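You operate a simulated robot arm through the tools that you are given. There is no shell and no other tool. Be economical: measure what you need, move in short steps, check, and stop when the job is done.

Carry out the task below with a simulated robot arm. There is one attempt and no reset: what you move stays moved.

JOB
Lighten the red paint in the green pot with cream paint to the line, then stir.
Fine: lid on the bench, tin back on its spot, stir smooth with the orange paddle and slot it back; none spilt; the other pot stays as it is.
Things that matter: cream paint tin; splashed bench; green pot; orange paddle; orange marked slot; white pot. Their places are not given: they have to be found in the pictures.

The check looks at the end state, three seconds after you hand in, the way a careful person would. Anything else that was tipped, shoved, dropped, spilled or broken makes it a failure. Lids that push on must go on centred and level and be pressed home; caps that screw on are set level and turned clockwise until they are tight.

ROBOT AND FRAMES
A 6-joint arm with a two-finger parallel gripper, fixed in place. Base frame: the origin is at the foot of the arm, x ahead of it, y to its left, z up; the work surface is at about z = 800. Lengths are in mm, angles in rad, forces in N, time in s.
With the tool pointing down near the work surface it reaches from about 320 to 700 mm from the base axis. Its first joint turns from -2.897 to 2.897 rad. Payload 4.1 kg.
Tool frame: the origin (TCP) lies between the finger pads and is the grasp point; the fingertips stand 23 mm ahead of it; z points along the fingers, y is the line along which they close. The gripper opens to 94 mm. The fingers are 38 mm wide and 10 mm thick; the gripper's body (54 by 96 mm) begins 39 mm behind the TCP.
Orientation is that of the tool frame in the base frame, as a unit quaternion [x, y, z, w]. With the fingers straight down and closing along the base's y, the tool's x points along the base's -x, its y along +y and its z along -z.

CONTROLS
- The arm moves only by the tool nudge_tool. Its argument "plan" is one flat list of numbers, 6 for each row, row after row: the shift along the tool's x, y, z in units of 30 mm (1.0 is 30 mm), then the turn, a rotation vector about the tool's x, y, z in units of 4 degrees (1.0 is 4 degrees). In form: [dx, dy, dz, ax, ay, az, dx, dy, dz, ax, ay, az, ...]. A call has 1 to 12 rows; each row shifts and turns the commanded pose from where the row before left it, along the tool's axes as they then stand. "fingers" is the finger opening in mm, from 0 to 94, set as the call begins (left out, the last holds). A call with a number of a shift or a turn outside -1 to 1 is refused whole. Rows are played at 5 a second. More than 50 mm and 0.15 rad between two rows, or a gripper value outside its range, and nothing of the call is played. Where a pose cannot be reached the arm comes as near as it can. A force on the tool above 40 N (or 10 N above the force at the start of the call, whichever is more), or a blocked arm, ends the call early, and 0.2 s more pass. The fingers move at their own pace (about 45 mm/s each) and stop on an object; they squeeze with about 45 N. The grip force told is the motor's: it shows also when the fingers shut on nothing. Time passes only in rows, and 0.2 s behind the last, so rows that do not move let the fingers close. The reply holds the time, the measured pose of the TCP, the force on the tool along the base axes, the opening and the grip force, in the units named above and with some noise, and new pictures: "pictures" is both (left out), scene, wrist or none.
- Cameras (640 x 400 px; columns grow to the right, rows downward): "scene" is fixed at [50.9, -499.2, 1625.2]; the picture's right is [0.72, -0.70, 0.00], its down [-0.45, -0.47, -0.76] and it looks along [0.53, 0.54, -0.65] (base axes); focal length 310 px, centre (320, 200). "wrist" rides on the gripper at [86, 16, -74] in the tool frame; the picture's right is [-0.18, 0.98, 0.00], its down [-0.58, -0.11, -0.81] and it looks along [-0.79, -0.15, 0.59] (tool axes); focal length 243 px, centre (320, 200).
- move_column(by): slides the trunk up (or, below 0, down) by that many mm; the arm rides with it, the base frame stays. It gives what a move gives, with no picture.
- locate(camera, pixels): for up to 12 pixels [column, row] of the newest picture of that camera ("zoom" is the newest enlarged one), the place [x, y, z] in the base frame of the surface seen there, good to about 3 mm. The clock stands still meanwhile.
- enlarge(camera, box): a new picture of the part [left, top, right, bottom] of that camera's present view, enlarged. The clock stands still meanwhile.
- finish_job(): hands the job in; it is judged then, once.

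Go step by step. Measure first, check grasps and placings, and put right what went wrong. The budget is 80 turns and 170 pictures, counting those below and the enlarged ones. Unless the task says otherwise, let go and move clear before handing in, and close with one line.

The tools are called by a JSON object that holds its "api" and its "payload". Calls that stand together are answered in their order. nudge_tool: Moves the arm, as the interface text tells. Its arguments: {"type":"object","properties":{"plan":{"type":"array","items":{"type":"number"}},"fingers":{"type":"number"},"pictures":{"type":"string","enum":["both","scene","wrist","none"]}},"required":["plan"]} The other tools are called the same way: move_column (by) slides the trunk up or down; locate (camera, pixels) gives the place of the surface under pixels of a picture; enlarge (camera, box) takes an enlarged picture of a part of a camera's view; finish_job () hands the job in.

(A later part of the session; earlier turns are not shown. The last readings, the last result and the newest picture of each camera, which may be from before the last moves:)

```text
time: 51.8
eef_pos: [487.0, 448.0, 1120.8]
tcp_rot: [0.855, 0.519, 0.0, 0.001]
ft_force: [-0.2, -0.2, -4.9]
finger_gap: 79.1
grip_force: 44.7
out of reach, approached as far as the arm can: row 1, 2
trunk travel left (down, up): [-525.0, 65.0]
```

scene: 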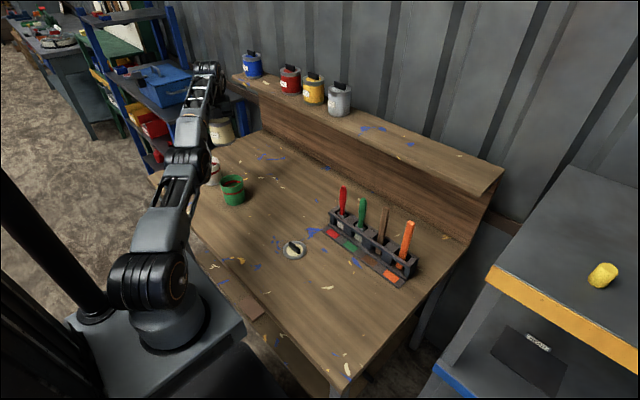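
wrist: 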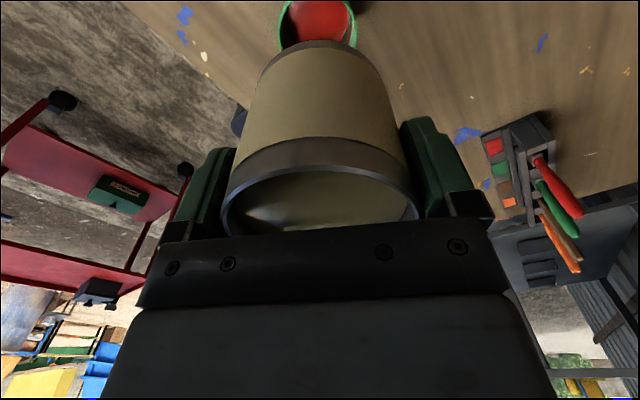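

Stuck at the boundary. I'll measure the link points to see which way the elbow is bent.

{"api": "locate", "payload": {"camera": "scene", "pixels": [[182, 285], [150, 290], [160, 235], [185, 190], [208, 165], [180, 158], [195, 115], [205, 85], [208, 68], [216, 80], [221, 128], [215, 105]]}}

{"api": "enlarge", "payload": {"camera": "scene", "box": [60, 40, 300, 360]}}

```text
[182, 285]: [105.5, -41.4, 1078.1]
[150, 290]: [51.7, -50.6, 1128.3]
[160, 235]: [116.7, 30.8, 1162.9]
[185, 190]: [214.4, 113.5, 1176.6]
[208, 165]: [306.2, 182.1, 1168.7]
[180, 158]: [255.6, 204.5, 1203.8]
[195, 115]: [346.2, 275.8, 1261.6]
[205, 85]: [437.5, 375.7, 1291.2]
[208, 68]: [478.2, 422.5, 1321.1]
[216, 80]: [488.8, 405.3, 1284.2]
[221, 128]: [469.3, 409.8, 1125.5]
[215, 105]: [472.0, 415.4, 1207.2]
```

```text
1.25 times, centred on (180, 200) of scene
```

zoom: 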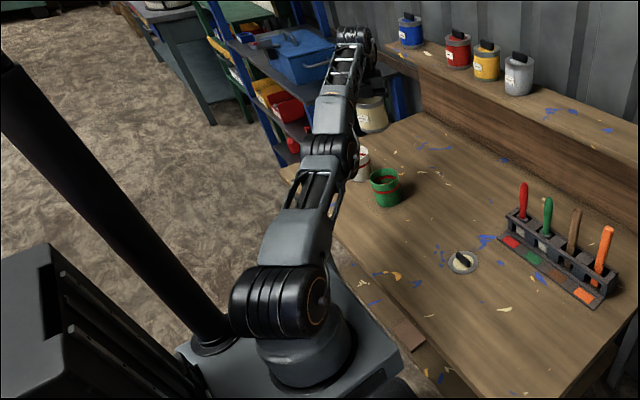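

The elbow is hyperextended by about 10° (shoulder ≈(0,1090), elbow ≈(338,1160), wrist ≈(640,1290)). I'll push outward to straighten it, then pull back in so it bends the right way.

{"api": "nudge_tool", "payload": {"plan": [0.85, 0.31, -0.27, 0, 0, 0, 0.85, 0.31, -0.27, 0, 0, 0, -0.4, -0.14, 0.15, 0, 0, 0, -0.4, -0.14, 0.15, 0, 0, 0, -0.4, -0.14, 0.15, 0, 0, 0], "pictures": "scene"}}

{"api": "locate", "payload": {"camera": "scene", "pixels": [[180, 158], [195, 115], [205, 85], [208, 68]]}}

```text
time: 53.0
eef_pos: [487.7, 448.0, 1119.7]
tcp_rot: [0.855, 0.519, 0.0, 0.0]
ft_force: [-0.3, 0.5, -5.1]
finger_gap: 79.1
grip_force: 45.1
out of reach, approached as far as the arm can: row 1, 2, 3, 4, 5
trunk travel left (down, up): [-525.0, 65.0]
```

scene: 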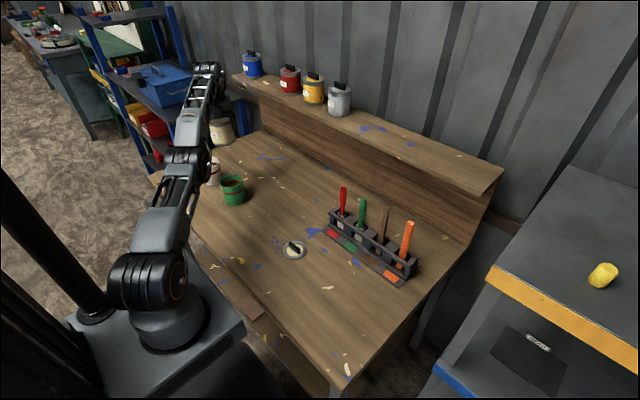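

```text
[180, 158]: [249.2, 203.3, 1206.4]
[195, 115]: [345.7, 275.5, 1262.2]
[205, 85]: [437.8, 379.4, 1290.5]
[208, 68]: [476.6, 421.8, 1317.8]
```

Inward and upward commands push the elbow further past straight. Moving down and outward along the tangent should unbend it, and it is also where I want to go.

{"api": "nudge_tool", "payload": {"plan": [0.4, 0.145, 0.8, 0, 0, 0, 0.4, 0.145, 0.8, 0, 0, 0, 0.35, 0.13, 0.8, 0, 0, 0, 0, 0, 0, 0, 0, 0], "pictures": "none"}}

{"api": "nudge_tool", "payload": {"plan": [0, 0, 0.5, 0, 0, 0, 0, 0, 0.5, 0, 0, 0, 0, 0, 0, 0, 0, 0], "pictures": "none"}}

```text
time: 54.0
eef_pos: [503.8, 460.4, 1043.9]
tcp_rot: [0.855, 0.519, 0.0, 0.001]
ft_force: [-0.5, -0.4, -4.8]
finger_gap: 79.0
grip_force: 45.4
out of reach, approached as far as the arm can: row 1, 2, 3
trunk travel left (down, up): [-525.0, 65.0]
```

```text
time: 54.8
eef_pos: [506.5, 463.4, 1013.8]
tcp_rot: [0.855, 0.519, -0.001, 0.001]
ft_force: [0.2, -0.7, -4.6]
finger_gap: 79.6
grip_force: 44.7
out of reach, approached as far as the arm can: row 2
trunk travel left (down, up): [-525.0, 65.0]
```

It now descends freely. I'll test a small inward move to confirm the elbow has recovered.

{"api": "nudge_tool", "payload": {"plan": [-0.3, -0.3, 0, 0, 0, 0, -0.3, -0.3, 0, 0, 0, 0, 0, 0, 0, 0, 0, 0], "pictures": "scene"}}

```text
time: 55.6
eef_pos: [498.3, 471.7, 1018.3]
tcp_rot: [0.855, 0.519, 0.0, 0.002]
ft_force: [0.5, 0.5, -5.5]
finger_gap: 78.9
grip_force: 45.0
out of reach, approached as far as the arm can: row 1, 2
trunk travel left (down, up): [-525.0, 65.0]
```

scene: 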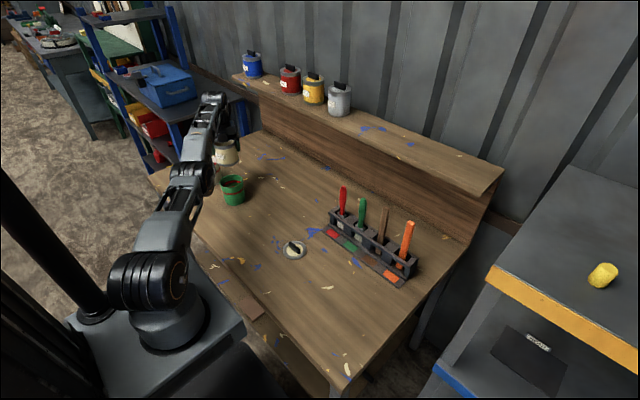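

Radially still stuck. I'll try one firm outward push to straighten the elbow, then a separate inward pull.

{"api": "nudge_tool", "payload": {"plan": [0.9, 0.3, 0.1, 0, 0, 0, 0.9, 0.3, 0.1, 0, 0, 0], "pictures": "none"}}

{"api": "nudge_tool", "payload": {"plan": [-0.3, -0.1, 0.2, 0, 0, 0, -0.3, -0.1, 0.2, 0, 0, 0, 0, 0, 0, 0, 0, 0], "pictures": "none"}}

```text
time: 56.2
eef_pos: [502.2, 472.9, 1006.1]
tcp_rot: [0.856, 0.517, 0.0, 0.002]
ft_force: [-0.2, 0.2, -4.0]
finger_gap: 79.1
grip_force: 45.2
out of reach, approached as far as the arm can: row 1, 2
trunk travel left (down, up): [-525.0, 65.0]
```

```text
time: 57.0
eef_pos: [500.4, 472.0, 997.0]
tcp_rot: [0.855, 0.518, -0.001, 0.001]
ft_force: [0.3, 0.8, -5.4]
finger_gap: 79.1
grip_force: 44.4
out of reach, approached as far as the arm can: row 1, 2
trunk travel left (down, up): [-525.0, 65.0]
```

I need to drive the elbow joint itself, which means TCP moving in and down while the tool tilts slightly inward, then restoring the tilt about the wrist. First I'll raise the trunk and swing the tin sideways to clear space between the pots and the rack.

{"api": "move_column", "payload": {"by": 60}}

{"api": "nudge_tool", "payload": {"plan": [-0.15, 0.4, 0, 0, 0, 0, -0.268, 0.752, 0, 0, 0, 0, -0.268, 0.752, 0, 0, 0, 0, -0.268, 0.752, 0, 0, 0, 0, -0.268, 0.752, 0, 0, 0, 0, -0.15, 0.4, 0, 0, 0, 0, 0, 0, 0, 0, 0, 0], "pictures": "both"}}

```text
time: 58.0
eef_pos: [501.5, 472.2, 1057.6]
tcp_rot: [0.855, 0.519, 0.0, 0.001]
ft_force: [0.4, 0.3, -4.5]
finger_gap: 79.4
grip_force: 44.7
trunk travel left (down, up): [-585.0, 5.0]
```

```text
time: 59.6
eef_pos: [582.8, 382.5, 1056.6]
tcp_rot: [0.855, 0.518, -0.001, 0.002]
ft_force: [-0.5, -0.3, -4.6]
finger_gap: 78.8
grip_force: 44.7
trunk travel left (down, up): [-585.0, 5.0]
```

scene: 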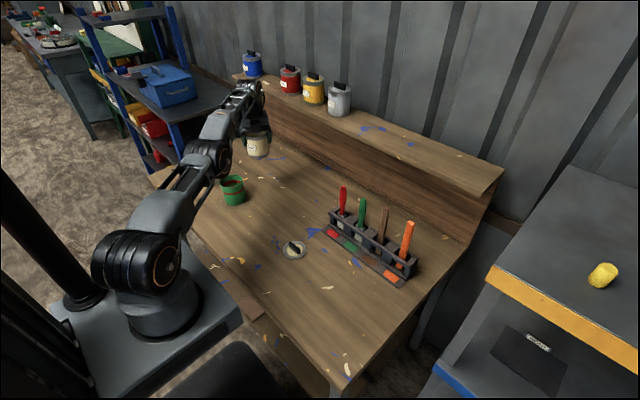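
wrist: 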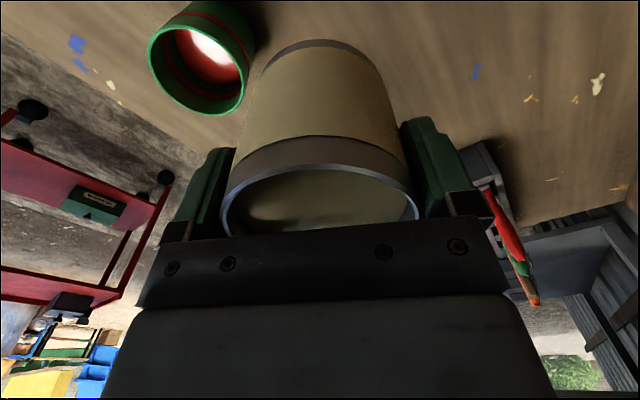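

Clear of the pots at (583,382). Now interleaving elbow-only rows with wrist-only rows, so the tilt never exceeds about 4°.

{"api": "nudge_tool", "payload": {"plan": [-0.32, -0.18, 0.83, 0.486, -0.875, 0, 0.337, 0.187, 0, -0.486, 0.875, 0, -0.32, -0.18, 0.83, 0.486, -0.875, 0, 0.337, 0.187, 0, -0.486, 0.875, 0, -0.32, -0.18, 0.83, 0.486, -0.875, 0, 0.337, 0.187, 0, -0.486, 0.875, 0, 0, 0, 0, 0, 0, 0], "pictures": "none"}}

{"api": "nudge_tool", "payload": {"plan": [-0.4, -0.22, 0, 0, 0, 0, -0.4, -0.22, 0, 0, 0, 0, 0, 0, 0, 0, 0, 0], "pictures": "scene"}}

```text
time: 61.2
eef_pos: [584.0, 383.7, 980.8]
tcp_rot: [0.855, 0.518, 0.0, 0.0]
ft_force: [0.4, -0.1, -3.9]
finger_gap: 78.8
grip_force: 45.3
trunk travel left (down, up): [-585.0, 5.0]
```

```text
time: 62.0
eef_pos: [584.4, 384.2, 979.4]
tcp_rot: [0.855, 0.519, -0.001, 0.001]
ft_force: [0.8, 0.3, -4.3]
finger_gap: 79.0
grip_force: 45.1
out of reach, approached as far as the arm can: row 1, 2
trunk travel left (down, up): [-585.0, 5.0]
```

scene: 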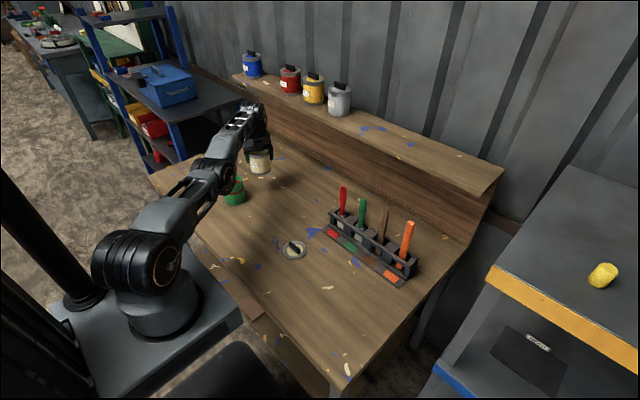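

Still pinned by the singularity. Next: a small outward push to straighten the elbow exactly, then a downward arc just inside the reach circle so the elbow drifts to the correct side, then pull in.

{"api": "nudge_tool", "payload": {"plan": [0.26, 0.145, 0, 0, 0, 0], "pictures": "none"}}

{"api": "nudge_tool", "payload": {"plan": [-0.015, -0.008, 0.5, 0, 0, 0, -0.025, -0.014, 0.6, 0, 0, 0, -0.05, -0.028, 0.6, 0, 0, 0, -0.075, -0.042, 0.5, 0, 0, 0, -0.15, -0.08, 0.3, 0, 0, 0, -0.25, -0.14, 0.2, 0, 0, 0, 0, 0, 0, 0, 0, 0], "pictures": "none"}}

{"api": "nudge_tool", "payload": {"plan": [-0.3, -0.165, 0, 0, 0, 0, -0.3, -0.165, 0, 0, 0, 0, 0, 0, 0, 0, 0, 0], "pictures": "none"}}

```text
time: 62.4
eef_pos: [584.5, 384.0, 979.4]
tcp_rot: [0.855, 0.518, 0.0, 0.001]
ft_force: [0.3, -0.6, -5.8]
finger_gap: 79.3
grip_force: 44.8
out of reach, approached as far as the arm can: row 1
trunk travel left (down, up): [-585.0, 5.0]
```

```text
time: 64.0
eef_pos: [581.2, 382.1, 896.8]
tcp_rot: [0.855, 0.519, -0.002, 0.002]
ft_force: [-0.3, 0.4, -5.4]
finger_gap: 79.1
grip_force: 45.7
out of reach, approached as far as the arm can: row 5, 6
trunk travel left (down, up): [-585.0, 5.0]
```

```text
time: 64.8
eef_pos: [581.6, 383.7, 894.9]
tcp_rot: [0.855, 0.519, 0.0, 0.0]
ft_force: [0.0, -0.8, -5.2]
finger_gap: 79.4
grip_force: 45.1
out of reach, approached as far as the arm can: row 1, 2
trunk travel left (down, up): [-585.0, 5.0]
```

Still stuck. I'll look closely at where the elbow sits relative to the shoulder–wrist line.

{"api": "nudge_tool", "payload": {"plan": [0, 0, 0, 0, 0, 0], "pictures": "scene"}}

{"api": "enlarge", "payload": {"camera": "scene", "box": [80, 90, 300, 340]}}

```text
time: 65.2
eef_pos: [582.0, 383.6, 895.8]
tcp_rot: [0.855, 0.519, 0.0, 0.001]
ft_force: [0.6, -0.8, -5.7]
finger_gap: 79.1
grip_force: 45.5
trunk travel left (down, up): [-585.0, 5.0]
```

scene: 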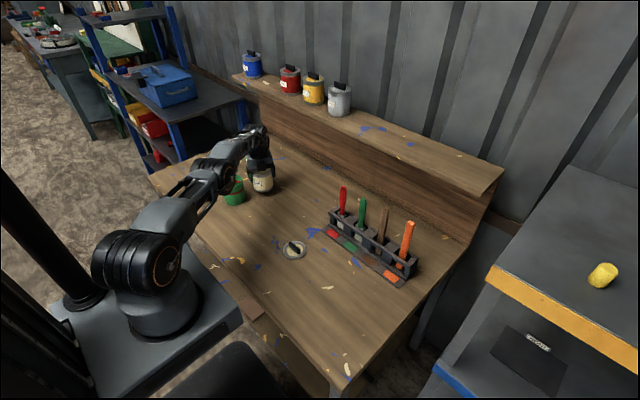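

```text
1.60 times, centred on (190, 215) of scene
```

zoom: 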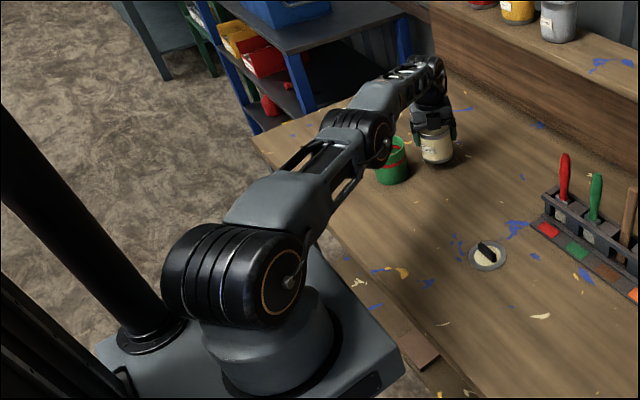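

{"api": "locate", "payload": {"camera": "zoom", "pixels": [[284, 284], [300, 275], [385, 146], [384, 152], [439, 78], [440, 86], [432, 90], [330, 215], [410, 105]]}}

```text
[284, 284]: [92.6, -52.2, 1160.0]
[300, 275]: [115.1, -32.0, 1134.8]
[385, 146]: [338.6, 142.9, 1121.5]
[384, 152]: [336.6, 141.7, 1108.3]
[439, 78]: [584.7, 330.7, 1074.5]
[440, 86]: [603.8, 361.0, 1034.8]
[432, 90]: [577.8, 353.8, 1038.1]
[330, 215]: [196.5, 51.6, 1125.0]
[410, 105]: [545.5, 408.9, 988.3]
```

Hub heights show the elbow essentially straight, so the solver is trapped in the singularity. Safest is to set the full tin down on the clear bench right here at (582,383), release it, and free the arm empty.

{"api": "nudge_tool", "payload": {"plan": [-0.04, -0.02, 0.3, 0, 0, 0, -0.05, -0.028, 0.3, 0, 0, 0, -0.05, -0.028, 0.3, 0, 0, 0, -0.02, -0.01, 0.1, 0, 0, 0, 0, 0, 0, 0, 0, 0], "pictures": "scene"}}

```text
time: 66.4
eef_pos: [566.4, 372.9, 865.6]
tcp_rot: [0.855, 0.519, 0.0, 0.0]
ft_force: [-0.5, 0.1, -5.2]
finger_gap: 79.1
grip_force: 44.7
trunk travel left (down, up): [-585.0, 5.0]
```

scene: 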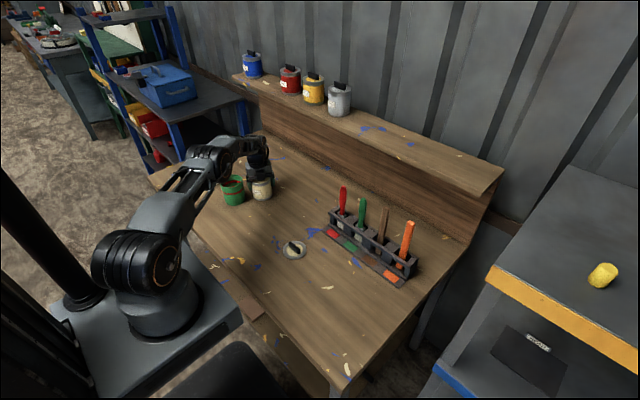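

The elbow has flipped to the proper bent-up side; the TCP is now (566,373,866). I'll check that nothing spilled.

{"api": "enlarge", "payload": {"camera": "scene", "box": [190, 140, 310, 240]}}

{"api": "nudge_tool", "payload": {"plan": [-0.3, -0.165, 0, 0, 0, 0, -0.3, -0.165, 0, 0, 0, 0, 0, 0, 0, 0, 0, 0], "pictures": "wrist"}}

```text
4.00 times, centred on (250, 190) of scene
```

zoom: 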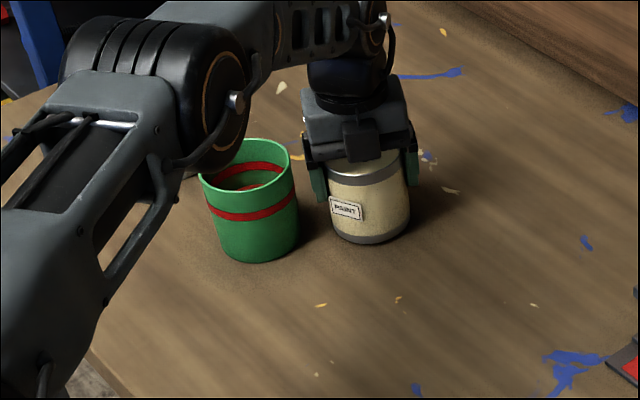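

```text
time: 67.2
eef_pos: [548.7, 362.3, 865.8]
tcp_rot: [0.855, 0.518, 0.0, 0.002]
ft_force: [0.4, 0.2, -5.2]
finger_gap: 79.1
grip_force: 45.2
trunk travel left (down, up): [-585.0, 5.0]
```

wrist: 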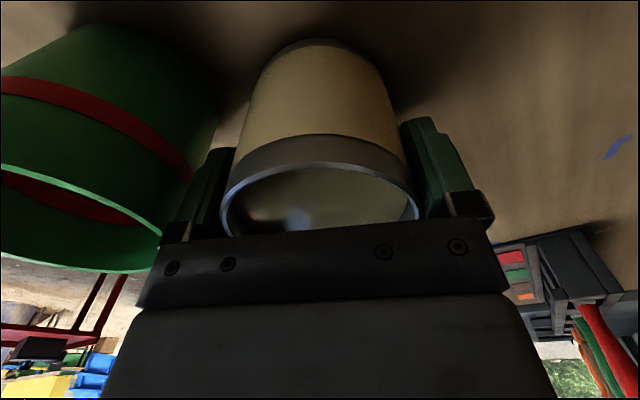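

The elbow moves freely now and no spill is visible. I'll raise to z≈985, pre-tilt 8° (below the ≈13° spill point), and carry to the pour position, staying inside reach.

{"api": "nudge_tool", "payload": {"plan": [0, 0, -0.4, 0, 0, 0, 0, 0, -0.8, 0, 0, 0, 0, 0, -0.9, 0, 0, 0, 0, 0, -0.9, 0, 0, 0, 0, 0, -0.7, 0, 0, 0, 0, 0, -0.3, 0, 0, 0, 0, 0, 0, 0, 1, 0, 0, 0, 0, 0, 1, 0, 0, 0, 0, 0, 0, 0], "pictures": "none"}}

{"api": "nudge_tool", "payload": {"plan": [0.15, -0.18, 0.021, 0, 0, 0, 0.3, -0.37, 0.042, 0, 0, 0, 0.4, -0.5, 0.056, 0, 0, 0, 0.45, -0.56, 0.063, 0, 0, 0, 0.45, -0.56, 0.063, 0, 0, 0, 0.4, -0.5, 0.056, 0, 0, 0, 0.35, -0.43, 0.05, 0, 0, 0, 0.18, -0.22, 0.025, 0, 0, 0, 0, 0, 0, 0, 0, 0]}}

```text
time: 69.2
eef_pos: [550.0, 362.0, 986.2]
tcp_rot: [0.853, 0.518, 0.059, -0.036]
ft_force: [0.1, 0.4, -6.1]
finger_gap: 79.1
grip_force: 45.1
trunk travel left (down, up): [-585.0, 5.0]
```

```text
time: 71.2
eef_pos: [499.6, 481.2, 984.0]
tcp_rot: [0.853, 0.518, 0.059, -0.035]
ft_force: [0.3, -0.9, -4.5]
finger_gap: 78.9
grip_force: 45.4
trunk travel left (down, up): [-585.0, 5.0]
```

scene: 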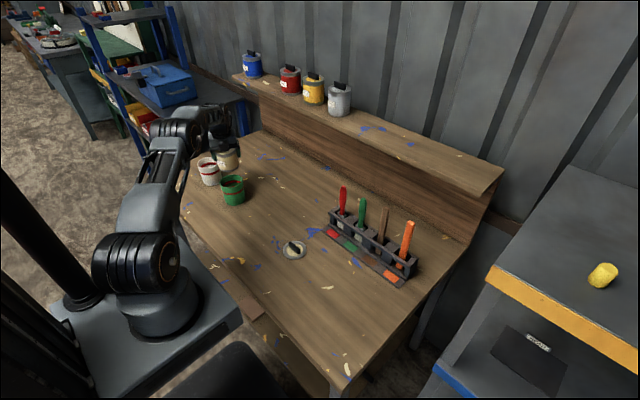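
wrist: 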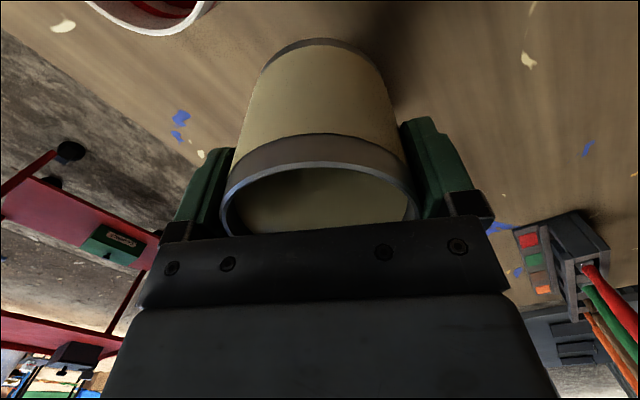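

In position: the lip will be about 13 mm outward of the pot centre. Lowering to z≈962, tilting to 20°, and watching the flow.

{"api": "nudge_tool", "payload": {"plan": [-0.05, 0, 0.36, 0, 0, 0, -0.05, 0, 0.36, 0, 0, 0, 0, 0, 0, 0, 0.5, 0, 0, 0, 0, 0, 0.5, 0, 0, 0, 0, 0, 0.5, 0, 0, 0, 0, 0, 0.5, 0, 0, 0, 0, 0, 0, 0, 0, 0, 0, 0, 0, 0, 0, 0, 0, 0, 0, 0], "pictures": "both"}}

{"api": "enlarge", "payload": {"camera": "scene", "box": [200, 135, 270, 215]}}

```text
time: 73.2
eef_pos: [498.9, 478.9, 965.5]
tcp_rot: [0.847, 0.513, 0.12, -0.071]
ft_force: [-0.8, 0.4, 2.6]
finger_gap: 79.3
grip_force: 45.1
trunk travel left (down, up): [-585.0, 5.0]
```

scene: 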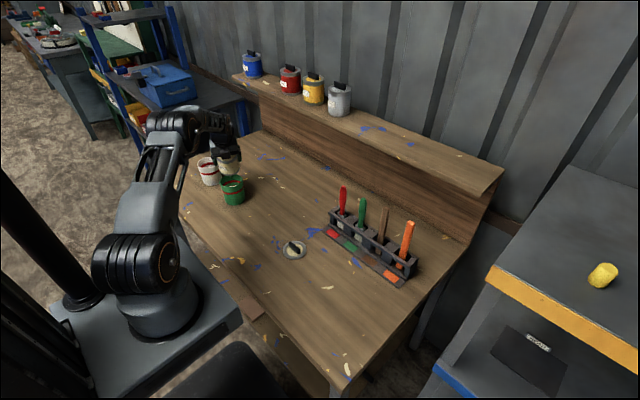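
wrist: 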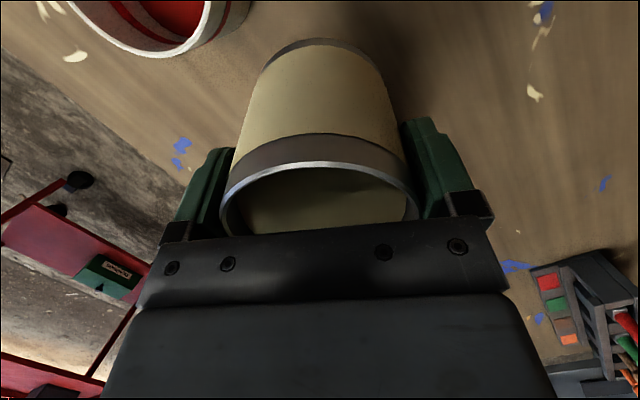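

```text
5.00 times, centred on (235, 175) of scene
```

zoom: 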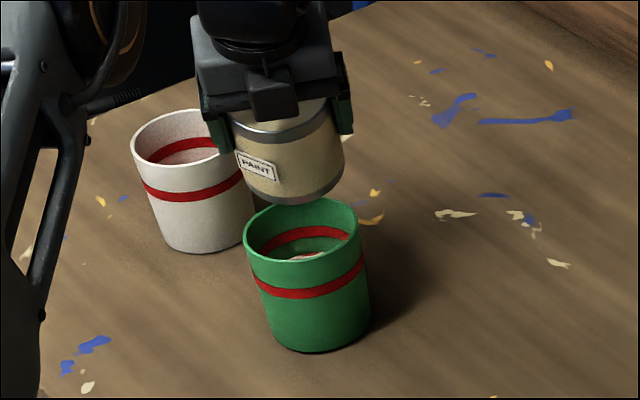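

Force jumped by +7 N: the tin's lower edge is touching the pot rim at (300,205) in the zoom. I'm raising straight up immediately.

{"api": "nudge_tool", "payload": {"plan": [0.14, 0, -0.48, 0, 0, 0, 0.14, 0, -0.48, 0, 0, 0, 0, 0, 0, 0, 0, 0], "pictures": "scene"}}

{"api": "enlarge", "payload": {"camera": "scene", "box": [205, 140, 265, 215]}}

{"api": "locate", "payload": {"camera": "zoom", "pixels": [[230, 260], [350, 235], [283, 285], [290, 215], [300, 275], [310, 250], [300, 245]]}}

```text
time: 74.0
eef_pos: [498.7, 480.7, 994.9]
tcp_rot: [0.847, 0.513, 0.118, -0.071]
ft_force: [0.0, -0.2, -4.4]
finger_gap: 79.0
grip_force: 45.1
trunk travel left (down, up): [-585.0, 5.0]
```

scene: 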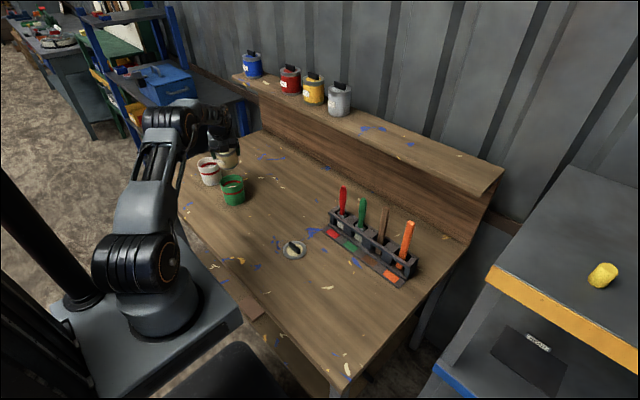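

```text
5.33 times, centred on (235, 178) of scene
```

zoom: 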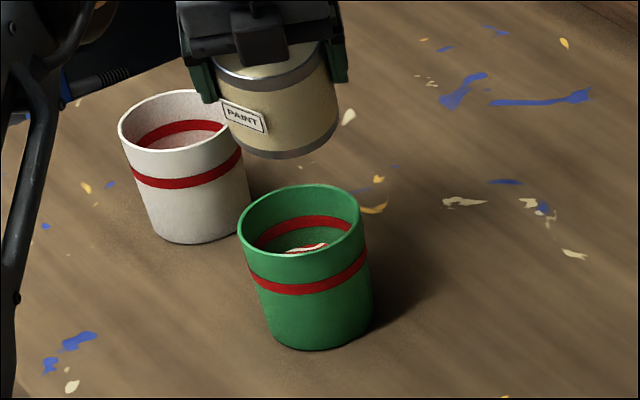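

```text
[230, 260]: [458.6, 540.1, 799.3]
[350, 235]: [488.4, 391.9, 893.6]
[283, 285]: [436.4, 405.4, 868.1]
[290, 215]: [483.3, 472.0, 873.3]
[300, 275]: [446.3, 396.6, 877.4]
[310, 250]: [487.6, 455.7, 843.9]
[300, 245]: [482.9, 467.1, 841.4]
```

No spill, the pot is unmoved, and a cream swirl is already in the pot. Clearance is now about 28 mm. Continuing the pour at this height, tilting to ~26°.

{"api": "nudge_tool", "payload": {"plan": [0, 0, 0, 0, 0.5, 0, 0, 0, 0, 0, 0.5, 0, 0, 0, 0, 0, 0.5, 0, 0, 0, 0, 0, 0.5, 0, 0, 0, 0, 0, 0.5, 0, 0, 0, 0, 0, 0, 0, 0, 0, 0, 0, 0, 0, 0, 0, 0, 0, 0, 0], "pictures": "scene"}}

{"api": "enlarge", "payload": {"camera": "scene", "box": [205, 140, 265, 215]}}

{"api": "locate", "payload": {"camera": "zoom", "pixels": [[310, 246], [300, 242], [290, 246], [320, 244]]}}

```text
time: 75.8
eef_pos: [499.4, 479.4, 993.4]
tcp_rot: [0.833, 0.506, 0.192, -0.115]
ft_force: [-0.9, -0.9, -5.6]
finger_gap: 79.1
grip_force: 45.0
trunk travel left (down, up): [-585.0, 5.0]
```

scene: 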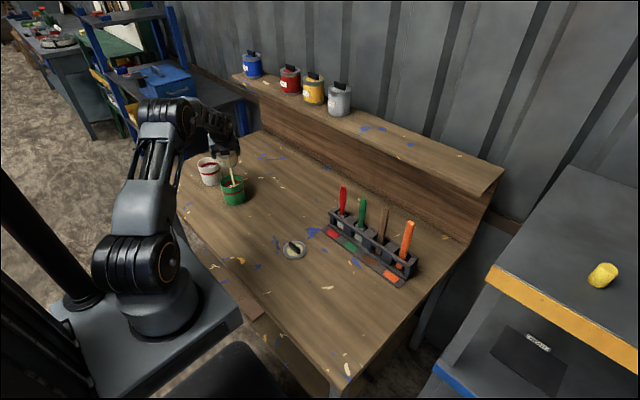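

```text
5.33 times, centred on (235, 178) of scene
```

zoom: 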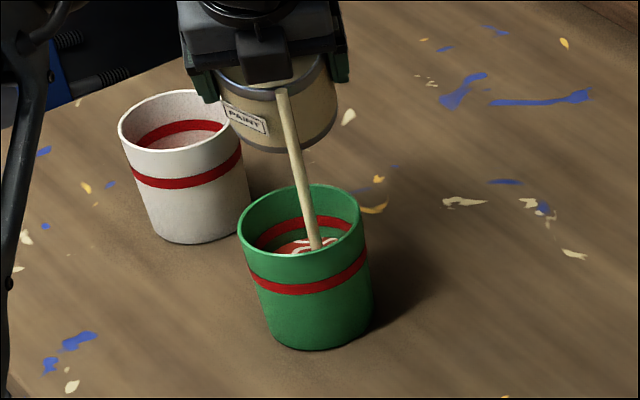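

```text
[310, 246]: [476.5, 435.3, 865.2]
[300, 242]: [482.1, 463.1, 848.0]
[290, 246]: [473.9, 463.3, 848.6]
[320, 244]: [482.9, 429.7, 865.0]
```

The stream lands well inside the pot; level ≈848, line ≈862. Holding this tilt for a second and checking again.

{"api": "nudge_tool", "payload": {"plan": [0, 0, 0, 0, 0, 0, 0, 0, 0, 0, 0, 0, 0, 0, 0, 0, 0, 0, 0, 0, 0, 0, 0, 0], "pictures": "scene"}}

{"api": "enlarge", "payload": {"camera": "scene", "box": [215, 165, 255, 210]}}

{"api": "locate", "payload": {"camera": "zoom", "pixels": [[270, 168], [290, 165], [300, 160], [260, 160], [345, 160]]}}

```text
time: 76.8
eef_pos: [498.5, 479.7, 994.1]
tcp_rot: [0.834, 0.505, 0.192, -0.115]
ft_force: [-0.9, 0.5, -5.6]
finger_gap: 79.1
grip_force: 45.3
trunk travel left (down, up): [-585.0, 5.0]
```

scene: 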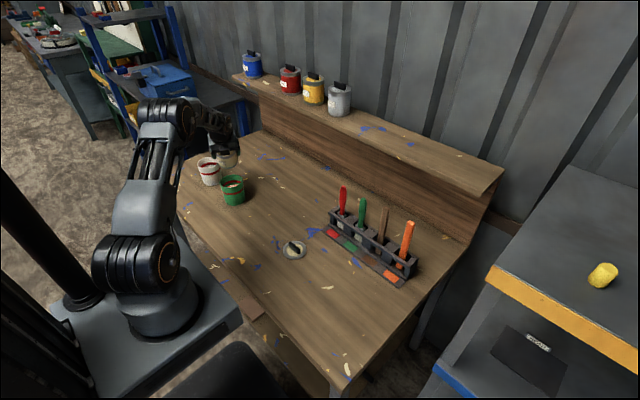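

```text
8.89 times, centred on (235, 188) of scene
```

zoom: 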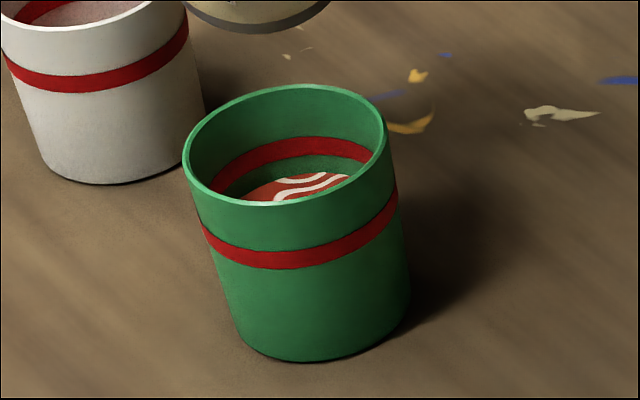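

```text
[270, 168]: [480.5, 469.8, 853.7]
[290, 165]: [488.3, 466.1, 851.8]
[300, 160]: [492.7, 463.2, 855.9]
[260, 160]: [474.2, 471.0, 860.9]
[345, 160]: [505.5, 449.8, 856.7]
```

The flow stops by itself at 26°; level ≈850, about 11 mm below mid-line. Tilting to 34° and letting it run.

{"api": "nudge_tool", "payload": {"plan": [0, 0, 0, 0, 0.5, 0, 0, 0, 0, 0, 0.5, 0, 0, 0, 0, 0, 0.5, 0, 0, 0, 0, 0, 0.5, 0, 0, 0, 0, 0, 0, 0, 0, 0, 0, 0, 0, 0, 0, 0, 0, 0, 0, 0, 0, 0, 0, 0, 0, 0, 0, 0, 0, 0, 0, 0], "pictures": "none"}}

{"api": "enlarge", "payload": {"camera": "scene", "box": [215, 165, 255, 210]}}

{"api": "locate", "payload": {"camera": "zoom", "pixels": [[290, 170], [310, 175], [330, 172], [270, 180], [300, 185]]}}

```text
time: 78.8
eef_pos: [500.0, 479.7, 994.5]
tcp_rot: [0.818, 0.496, 0.25, -0.151]
ft_force: [0.2, 0.6, -4.6]
finger_gap: 78.9
grip_force: 44.6
trunk travel left (down, up): [-585.0, 5.0]
```

```text
8.89 times, centred on (235, 188) of scene
```

zoom: 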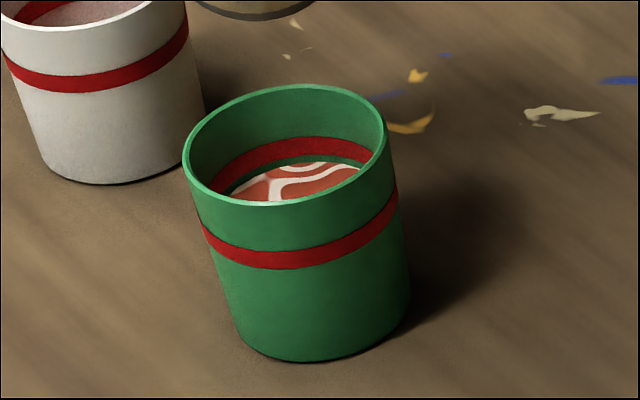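

```text
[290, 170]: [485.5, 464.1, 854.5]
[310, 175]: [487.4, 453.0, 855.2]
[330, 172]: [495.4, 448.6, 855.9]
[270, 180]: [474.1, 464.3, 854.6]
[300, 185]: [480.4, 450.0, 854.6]
```

Level ≈855 and just under the band (857–866). Tilting another 7° for the last ~5–6 mm.

{"api": "nudge_tool", "payload": {"plan": [0, 0, 0, 0, 0.5, 0, 0, 0, 0, 0, 0.5, 0, 0, 0, 0, 0, 0.5, 0, 0, 0, 0, 0, 0.25, 0, 0, 0, 0, 0, 0, 0, 0, 0, 0, 0, 0, 0, 0, 0, 0, 0, 0, 0, 0, 0, 0, 0, 0, 0], "pictures": "none"}}

{"api": "enlarge", "payload": {"camera": "scene", "box": [215, 165, 255, 210]}}

{"api": "locate", "payload": {"camera": "zoom", "pixels": [[290, 170], [310, 175], [330, 172], [270, 180], [300, 185], [300, 165]]}}

```text
time: 80.6
eef_pos: [497.9, 478.7, 994.0]
tcp_rot: [0.801, 0.486, 0.299, -0.181]
ft_force: [0.7, 0.1, -4.4]
finger_gap: 79.2
grip_force: 45.3
trunk travel left (down, up): [-585.0, 5.0]
```

```text
8.89 times, centred on (235, 188) of scene
```

zoom: 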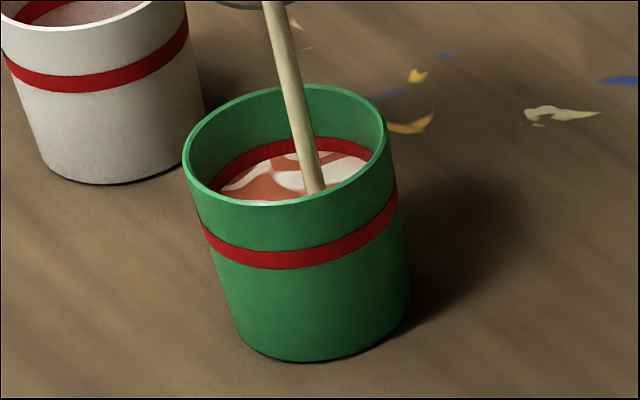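

```text
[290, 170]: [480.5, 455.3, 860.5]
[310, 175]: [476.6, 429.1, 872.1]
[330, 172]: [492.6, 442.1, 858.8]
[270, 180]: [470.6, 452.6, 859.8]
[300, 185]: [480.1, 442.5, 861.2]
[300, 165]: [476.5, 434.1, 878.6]
```

Level ≈860, on the band, and still flowing. Tilting back now to stop it.

{"api": "nudge_tool", "payload": {"plan": [0, 0, 0, 0, -0.8, 0, 0, 0, 0, 0, -0.8, 0, 0, 0, 0, 0, -0.8, 0, 0, 0, 0, 0, -0.6, 0, 0, 0, 0, 0, 0, 0, 0, 0, 0, 0, 0, 0], "pictures": "none"}}

{"api": "enlarge", "payload": {"camera": "scene", "box": [215, 165, 255, 210]}}

{"api": "locate", "payload": {"camera": "zoom", "pixels": [[290, 170], [330, 165], [270, 180], [300, 185], [320, 180]]}}

```text
time: 82.0
eef_pos: [498.7, 479.9, 993.9]
tcp_rot: [0.828, 0.502, 0.215, -0.129]
ft_force: [-0.2, -0.3, -3.0]
finger_gap: 78.9
grip_force: 45.1
trunk travel left (down, up): [-585.0, 5.0]
```

```text
8.89 times, centred on (235, 188) of scene
```

zoom: 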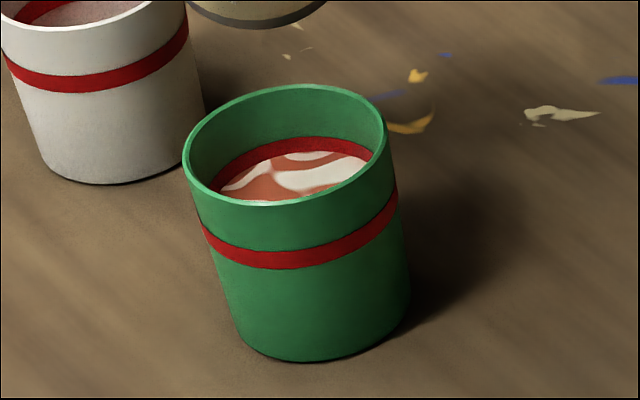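

```text
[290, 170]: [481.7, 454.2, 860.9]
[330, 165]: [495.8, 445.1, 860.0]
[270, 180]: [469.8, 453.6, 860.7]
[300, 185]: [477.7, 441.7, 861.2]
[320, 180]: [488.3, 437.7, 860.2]
```

Level 860.6, right in the middle of the red band. I'll untilt most of the way over the pot, then carry the tin back inward before levelling fully, to stay clear of the reach limit.

{"api": "nudge_tool", "payload": {"plan": [0, 0, 0, 0, -0.8, 0, 0, 0, 0, 0, -0.8, 0, 0, 0, 0, 0, -0.8, 0, 0, 0, 0, 0, -0.8, 0, 0, 0, 0, 0, -0.8, 0, 0, 0, 0, 0, 0, 0, 0, 0, 0, 0, 0, 0, 0, 0, 0, 0, 0, 0], "pictures": "none"}}

{"api": "nudge_tool", "payload": {"plan": [-0.376, 0.474, -0.087, 0, 0, 0, -0.376, 0.474, -0.087, 0, 0, 0, -0.376, 0.474, -0.087, 0, 0, 0, -0.376, 0.474, -0.087, 0, 0, 0, -0.376, 0.474, -0.087, 0, 0, 0, -0.376, 0.474, -0.087, 0, 0, 0, -0.376, 0.474, -0.087, 0, 0, 0, 0, 0, 0, 0, -0.8, 0, 0, 0, 0, 0, -0.8, 0, 0, 0, 0, 0, -0.8, 0, 0, 0, 0, 0, -0.85, 0, 0, 0, 0, 0, 0, 0], "pictures": "both"}}

```text
time: 83.8
eef_pos: [499.6, 479.5, 993.5]
tcp_rot: [0.85, 0.515, 0.097, -0.058]
ft_force: [0.3, -0.8, -3.5]
finger_gap: 79.0
grip_force: 45.5
trunk travel left (down, up): [-585.0, 5.0]
```

```text
time: 86.4
eef_pos: [549.7, 362.2, 995.3]
tcp_rot: [0.855, 0.519, -0.001, 0.002]
ft_force: [0.5, 1.0, -3.0]
finger_gap: 79.3
grip_force: 45.3
trunk travel left (down, up): [-585.0, 5.0]
```

scene: 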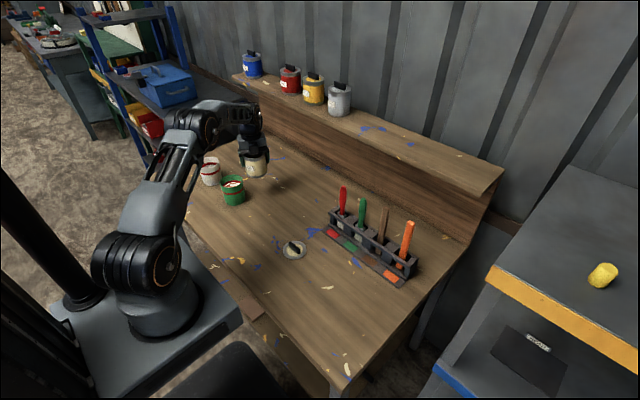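
wrist: 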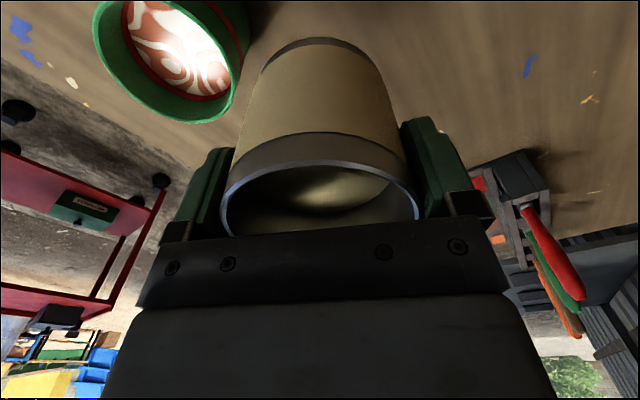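

Level again at (550,362). Carrying the tin back above its spot (472,240.5) and restoring the original heading.

{"api": "nudge_tool", "payload": {"plan": [-0.35, -0.03, 0, 0, 0, 0, -0.75, -0.068, 0, 0, 0, 0, -0.75, -0.068, 0, 0, 0, 0, -0.75, -0.068, 0, 0, 0, 0, -0.75, -0.068, 0, 0, 0, 0, -0.75, -0.068, 0, 0, 0, 0, -0.69, -0.057, 0, 0, 0, 0, 0, 0, 0, 0, 0, 1, 0, 0, 0, 0, 0, 1, 0, 0, 0, 0, 0, 1, 0, 0, 0, 0, 0, 1, 0, 0, 0, 0, 0, 1], "pictures": "none"}}

{"api": "nudge_tool", "payload": {"plan": [0, 0, 0, 0, 0, 1, 0, 0, 0.5, 0, 0, 0, 0, 0, 0.9, 0, 0, 0, 0, 0, 0.9, 0, 0, 0, 0, 0, 0.9, 0, 0, 0, 0, 0, 0.5, 0, 0, 0, 0, 0, 0.2, 0, 0, 0, 0, 0, 0, 0, 0, 0], "pictures": "none"}}

```text
time: 89.0
eef_pos: [473.1, 240.9, 993.7]
tcp_rot: [0.932, 0.361, -0.001, 0.001]
ft_force: [0.5, -0.7, -3.8]
finger_gap: 79.0
grip_force: 45.2
trunk travel left (down, up): [-585.0, 5.0]
```

```text
time: 90.8
eef_pos: [470.9, 237.9, 878.4]
tcp_rot: [0.944, 0.33, -0.001, 0.001]
ft_force: [0.0, -1.0, -3.6]
finger_gap: 79.0
grip_force: 45.1
trunk travel left (down, up): [-585.0, 5.0]
```

Nearly there. Correcting ~2 mm and lowering to contact (expected at TCP ≈861–862).

{"api": "nudge_tool", "payload": {"plan": [0.05, -0.02, 0.3, 0, 0, 0, 0, 0, 0.15, 0, 0, 0, 0, 0, 0, 0, 0, 0], "pictures": "none"}}

{"api": "nudge_tool", "payload": {"plan": [0, 0, 0.05, 0, 0, 0, 0, 0, 0, 0, 0, 0], "pictures": "none"}}

{"api": "nudge_tool", "payload": {"plan": [0, 0, 0.04, 0, 0, 0, 0, 0, 0, 0, 0, 0], "pictures": "none"}}

```text
time: 91.6
eef_pos: [472.2, 241.5, 864.8]
tcp_rot: [0.944, 0.329, 0.0, 0.002]
ft_force: [-0.2, -0.9, -2.7]
finger_gap: 78.9
grip_force: 45.1
trunk travel left (down, up): [-585.0, 5.0]
```

```text
time: 92.2
eef_pos: [472.5, 241.3, 864.0]
tcp_rot: [0.944, 0.33, 0.0, 0.001]
ft_force: [-1.0, -0.6, 5.2]
finger_gap: 79.1
grip_force: 44.8
trunk travel left (down, up): [-585.0, 5.0]
```

```text
time: 92.8
eef_pos: [473.1, 242.6, 863.4]
tcp_rot: [0.944, 0.33, 0.0, 0.001]
ft_force: [-3.9, -2.9, 16.8]
finger_gap: 79.0
grip_force: 44.3
trunk travel left (down, up): [-585.0, 5.0]
```

Contact at 17 N: the tin is on the bench at its spot. Relaxing, opening wide, and rising clear.

{"api": "nudge_tool", "payload": {"plan": [0, 0, -0.06, 0, 0, 0, 0, 0, 0, 0, 0, 0], "pictures": "none"}}

{"api": "nudge_tool", "payload": {"plan": [0, 0, 0, 0, 0, 0, 0, 0, 0, 0, 0, 0, 0, 0, -0.4, 0, 0, 0, 0, 0, -0.9, 0, 0, 0, 0, 0, -1, 0, 0, 0, 0, 0, -1, 0, 0, 0, 0, 0, -1, 0, 0, 0, 0, 0, -0.6, 0, 0, 0], "fingers": 94, "pictures": "both"}}

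{"api": "enlarge", "payload": {"camera": "scene", "box": [190, 150, 310, 260]}}

```text
time: 93.4
eef_pos: [473.1, 241.5, 863.5]
tcp_rot: [0.944, 0.329, 0.0, 0.001]
ft_force: [-0.3, -1.2, 4.5]
finger_gap: 79.1
grip_force: 44.5
trunk travel left (down, up): [-585.0, 5.0]
```

```text
time: 95.2
eef_pos: [473.8, 244.0, 1009.3]
tcp_rot: [0.944, 0.33, 0.0, 0.001]
ft_force: [0.0, 0.4, 0.0]
finger_gap: 94.1
grip_force: 0.0
trunk travel left (down, up): [-585.0, 5.0]
```

scene: 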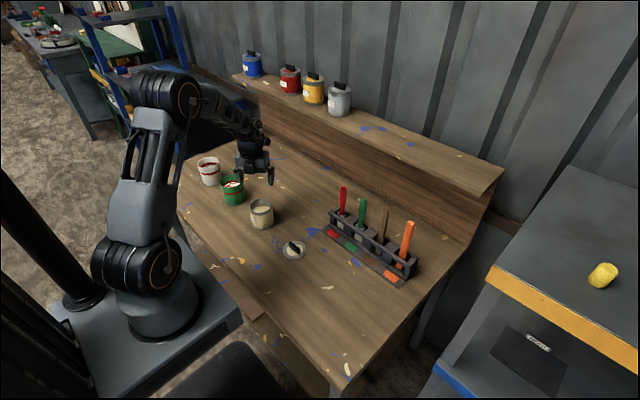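
wrist: 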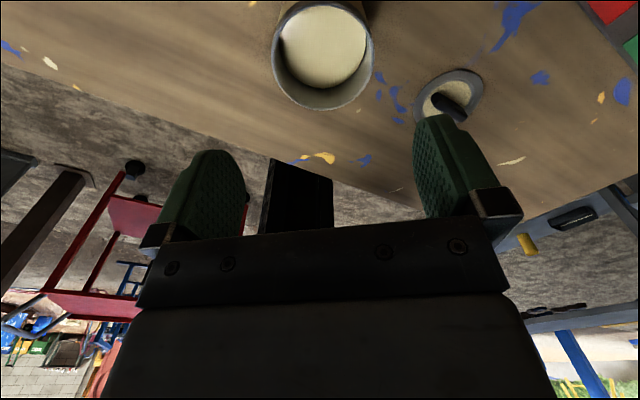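

```text
3.64 times, centred on (250, 205) of scene
```

zoom: 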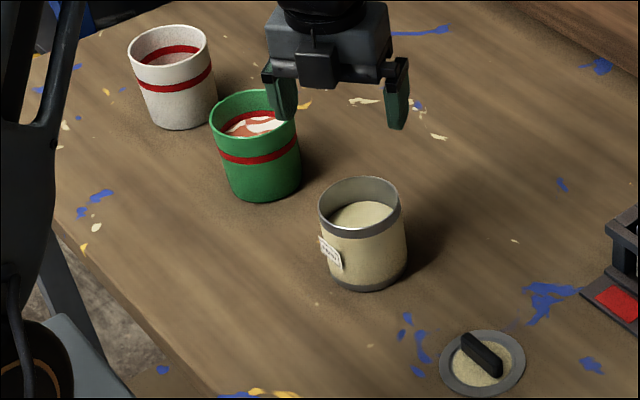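

All clean: the tin is on its spot, the lid on the bench, no spill. Swinging to the paddle rack while turning the hand to heading -20°.

{"api": "nudge_tool", "payload": {"plan": [-0.408, 0.872, -0.1, 0, 0, 1, -0.347, 0.899, -0.1, 0, 0, 1, -0.283, 0.921, -0.1, 0, 0, 1, -0.219, 0.938, -0.1, 0, 0, 1, -0.152, 0.951, -0.1, 0, 0, 1, -0.085, 0.96, -0.1, 0, 0, 1, -0.018, 0.963, -0.1, 0, 0, 1, 0.049, 0.962, -0.1, 0, 0, 1, 0.116, 0.956, -0.1, 0, 0, 1, 0.183, 0.946, -0.1, 0, 0, 1, 0.247, 0.931, -0.1, 0, 0, 1, 0.312, 0.912, -0.1, 0, 0, 1], "fingers": 54, "pictures": "none"}}

{"api": "nudge_tool", "payload": {"plan": [0.375, 0.887, -0.1, 0, 0, 1, 0.436, 0.858, -0.1, 0, 0, 1, 0.495, 0.827, -0.1, 0, 0, 0.65, 0.532, 0.803, -0.1, 0, 0, 0, 0, 0, 0, 0, 1, 0, 0, 0, 0, 0, 1, 0, 0, 0, 0, 0, 1, 0, 0, 0, 0, 0, 1, 0, 0, 0, 0, 0, 1, 0, 0, 0, 0, 0, 0, 0], "pictures": "both"}}

```text
time: 97.8
eef_pos: [547.0, -143.7, 1047.8]
tcp_rot: [0.997, -0.08, 0.0, -0.003]
ft_force: [1.0, -0.6, 0.8]
finger_gap: 53.7
grip_force: 0.1
out of reach, approached as far as the arm can: row 4, 5, 7, 8, 9, 10, 11, 12
trunk travel left (down, up): [-585.0, 5.0]
```

```text
time: 100.0
eef_pos: [565.3, -279.3, 1059.2]
tcp_rot: [0.969, -0.172, 0.172, 0.031]
ft_force: [0.2, -0.3, -0.6]
finger_gap: 54.2
grip_force: 0.0
out of reach, approached as far as the arm can: row 1, 2, 3
trunk travel left (down, up): [-585.0, 5.0]
```

scene: 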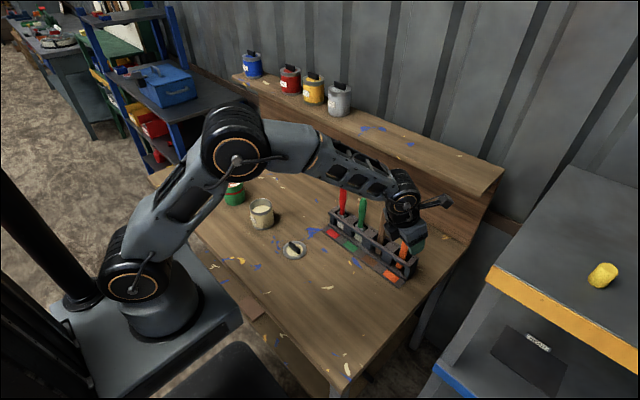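
wrist: 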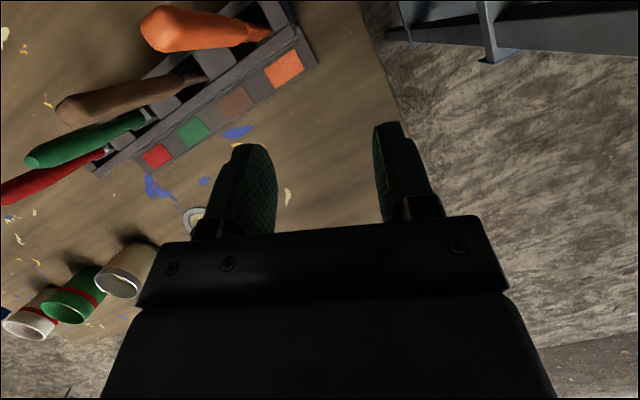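

Arm at (565,-279), tilted 20°, with the orange handle visible at (200,30) in the wrist view. Measuring the handle.

{"api": "locate", "payload": {"camera": "wrist", "pixels": [[150, 30], [165, 12], [165, 48], [200, 15], [200, 30], [200, 45], [230, 25], [235, 42], [255, 35]]}}

{"api": "enlarge", "payload": {"camera": "wrist", "box": [120, 0, 320, 110]}}

```text
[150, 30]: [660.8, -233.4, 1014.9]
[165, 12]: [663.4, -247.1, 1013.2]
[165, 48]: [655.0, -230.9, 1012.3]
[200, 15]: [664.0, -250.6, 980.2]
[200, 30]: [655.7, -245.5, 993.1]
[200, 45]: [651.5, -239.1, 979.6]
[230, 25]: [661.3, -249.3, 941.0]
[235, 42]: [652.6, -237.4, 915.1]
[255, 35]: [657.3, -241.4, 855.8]
```

```text
3.20 times, centred on (220, 55) of wrist
```

zoom: 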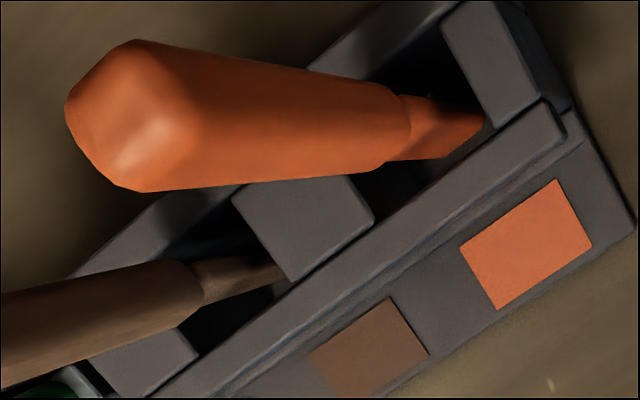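

{"api": "enlarge", "payload": {"camera": "scene", "box": [385, 210, 435, 290]}}

```text
5.00 times, centred on (410, 250) of scene
```

zoom: 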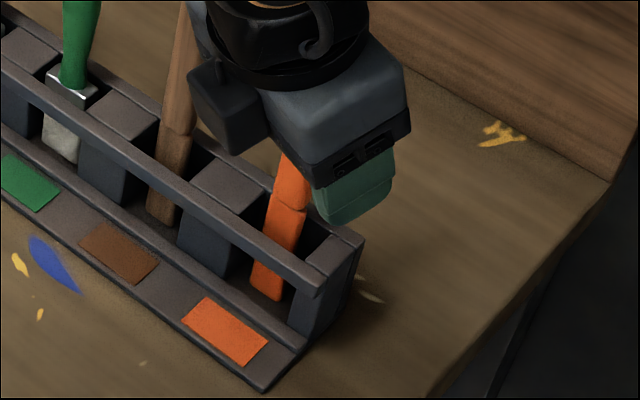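

The paddle is about 24 mm wide along y and 13 mm thick along x, centred near (660,-236), top 1016. I'll turn to heading 0° so the fingers close along y, and move to a pre-grasp pose up-front of it.

{"api": "nudge_tool", "payload": {"plan": [0, 0, 0, 0.342, 0, -0.94, 0, 0, 0, 0.342, 0, -0.94, 0, 0, 0, 0.342, 0, -0.94, 0, 0, 0, 0.342, 0, -0.94, 0, 0, 0, 0.342, 0, -0.94, 0.73, -0.48, 0.3, 0, 0, 0, 0.73, -0.48, 0.3, 0, 0, 0, 0.73, -0.47, 0.3, 0, 0, 0, 0, 0, 0, 0, 0, 0], "pictures": "both"}}

{"api": "locate", "payload": {"camera": "wrist", "pixels": [[320, 120], [300, 130], [340, 130], [320, 140]]}}

```text
time: 102.0
eef_pos: [637.8, -236.8, 1056.9]
tcp_rot: [0.985, -0.001, 0.175, 0.001]
ft_force: [0.2, -0.1, 0.3]
finger_gap: 53.7
grip_force: 0.2
trunk travel left (down, up): [-585.0, 5.0]
```

scene: 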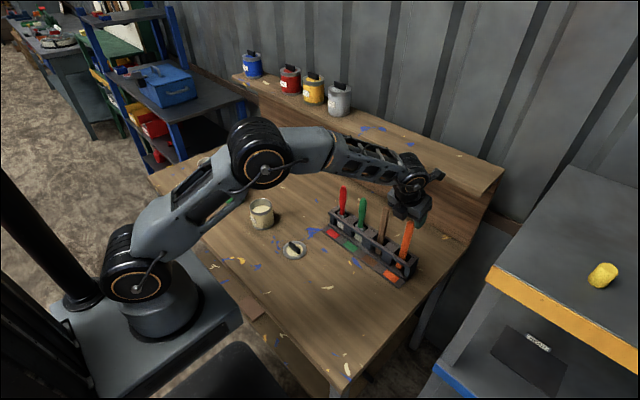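
wrist: 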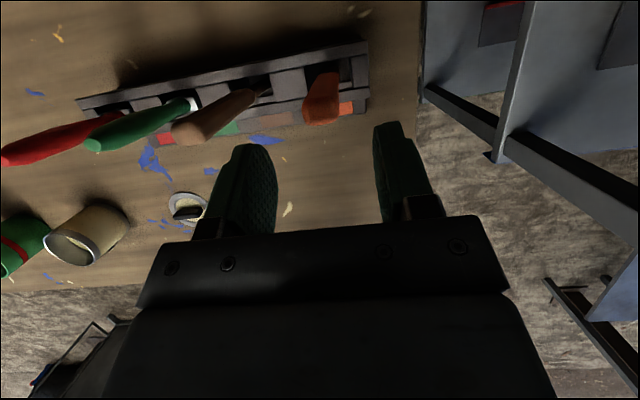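

```text
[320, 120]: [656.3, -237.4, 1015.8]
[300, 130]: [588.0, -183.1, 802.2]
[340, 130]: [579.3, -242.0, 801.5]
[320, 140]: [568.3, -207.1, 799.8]
```

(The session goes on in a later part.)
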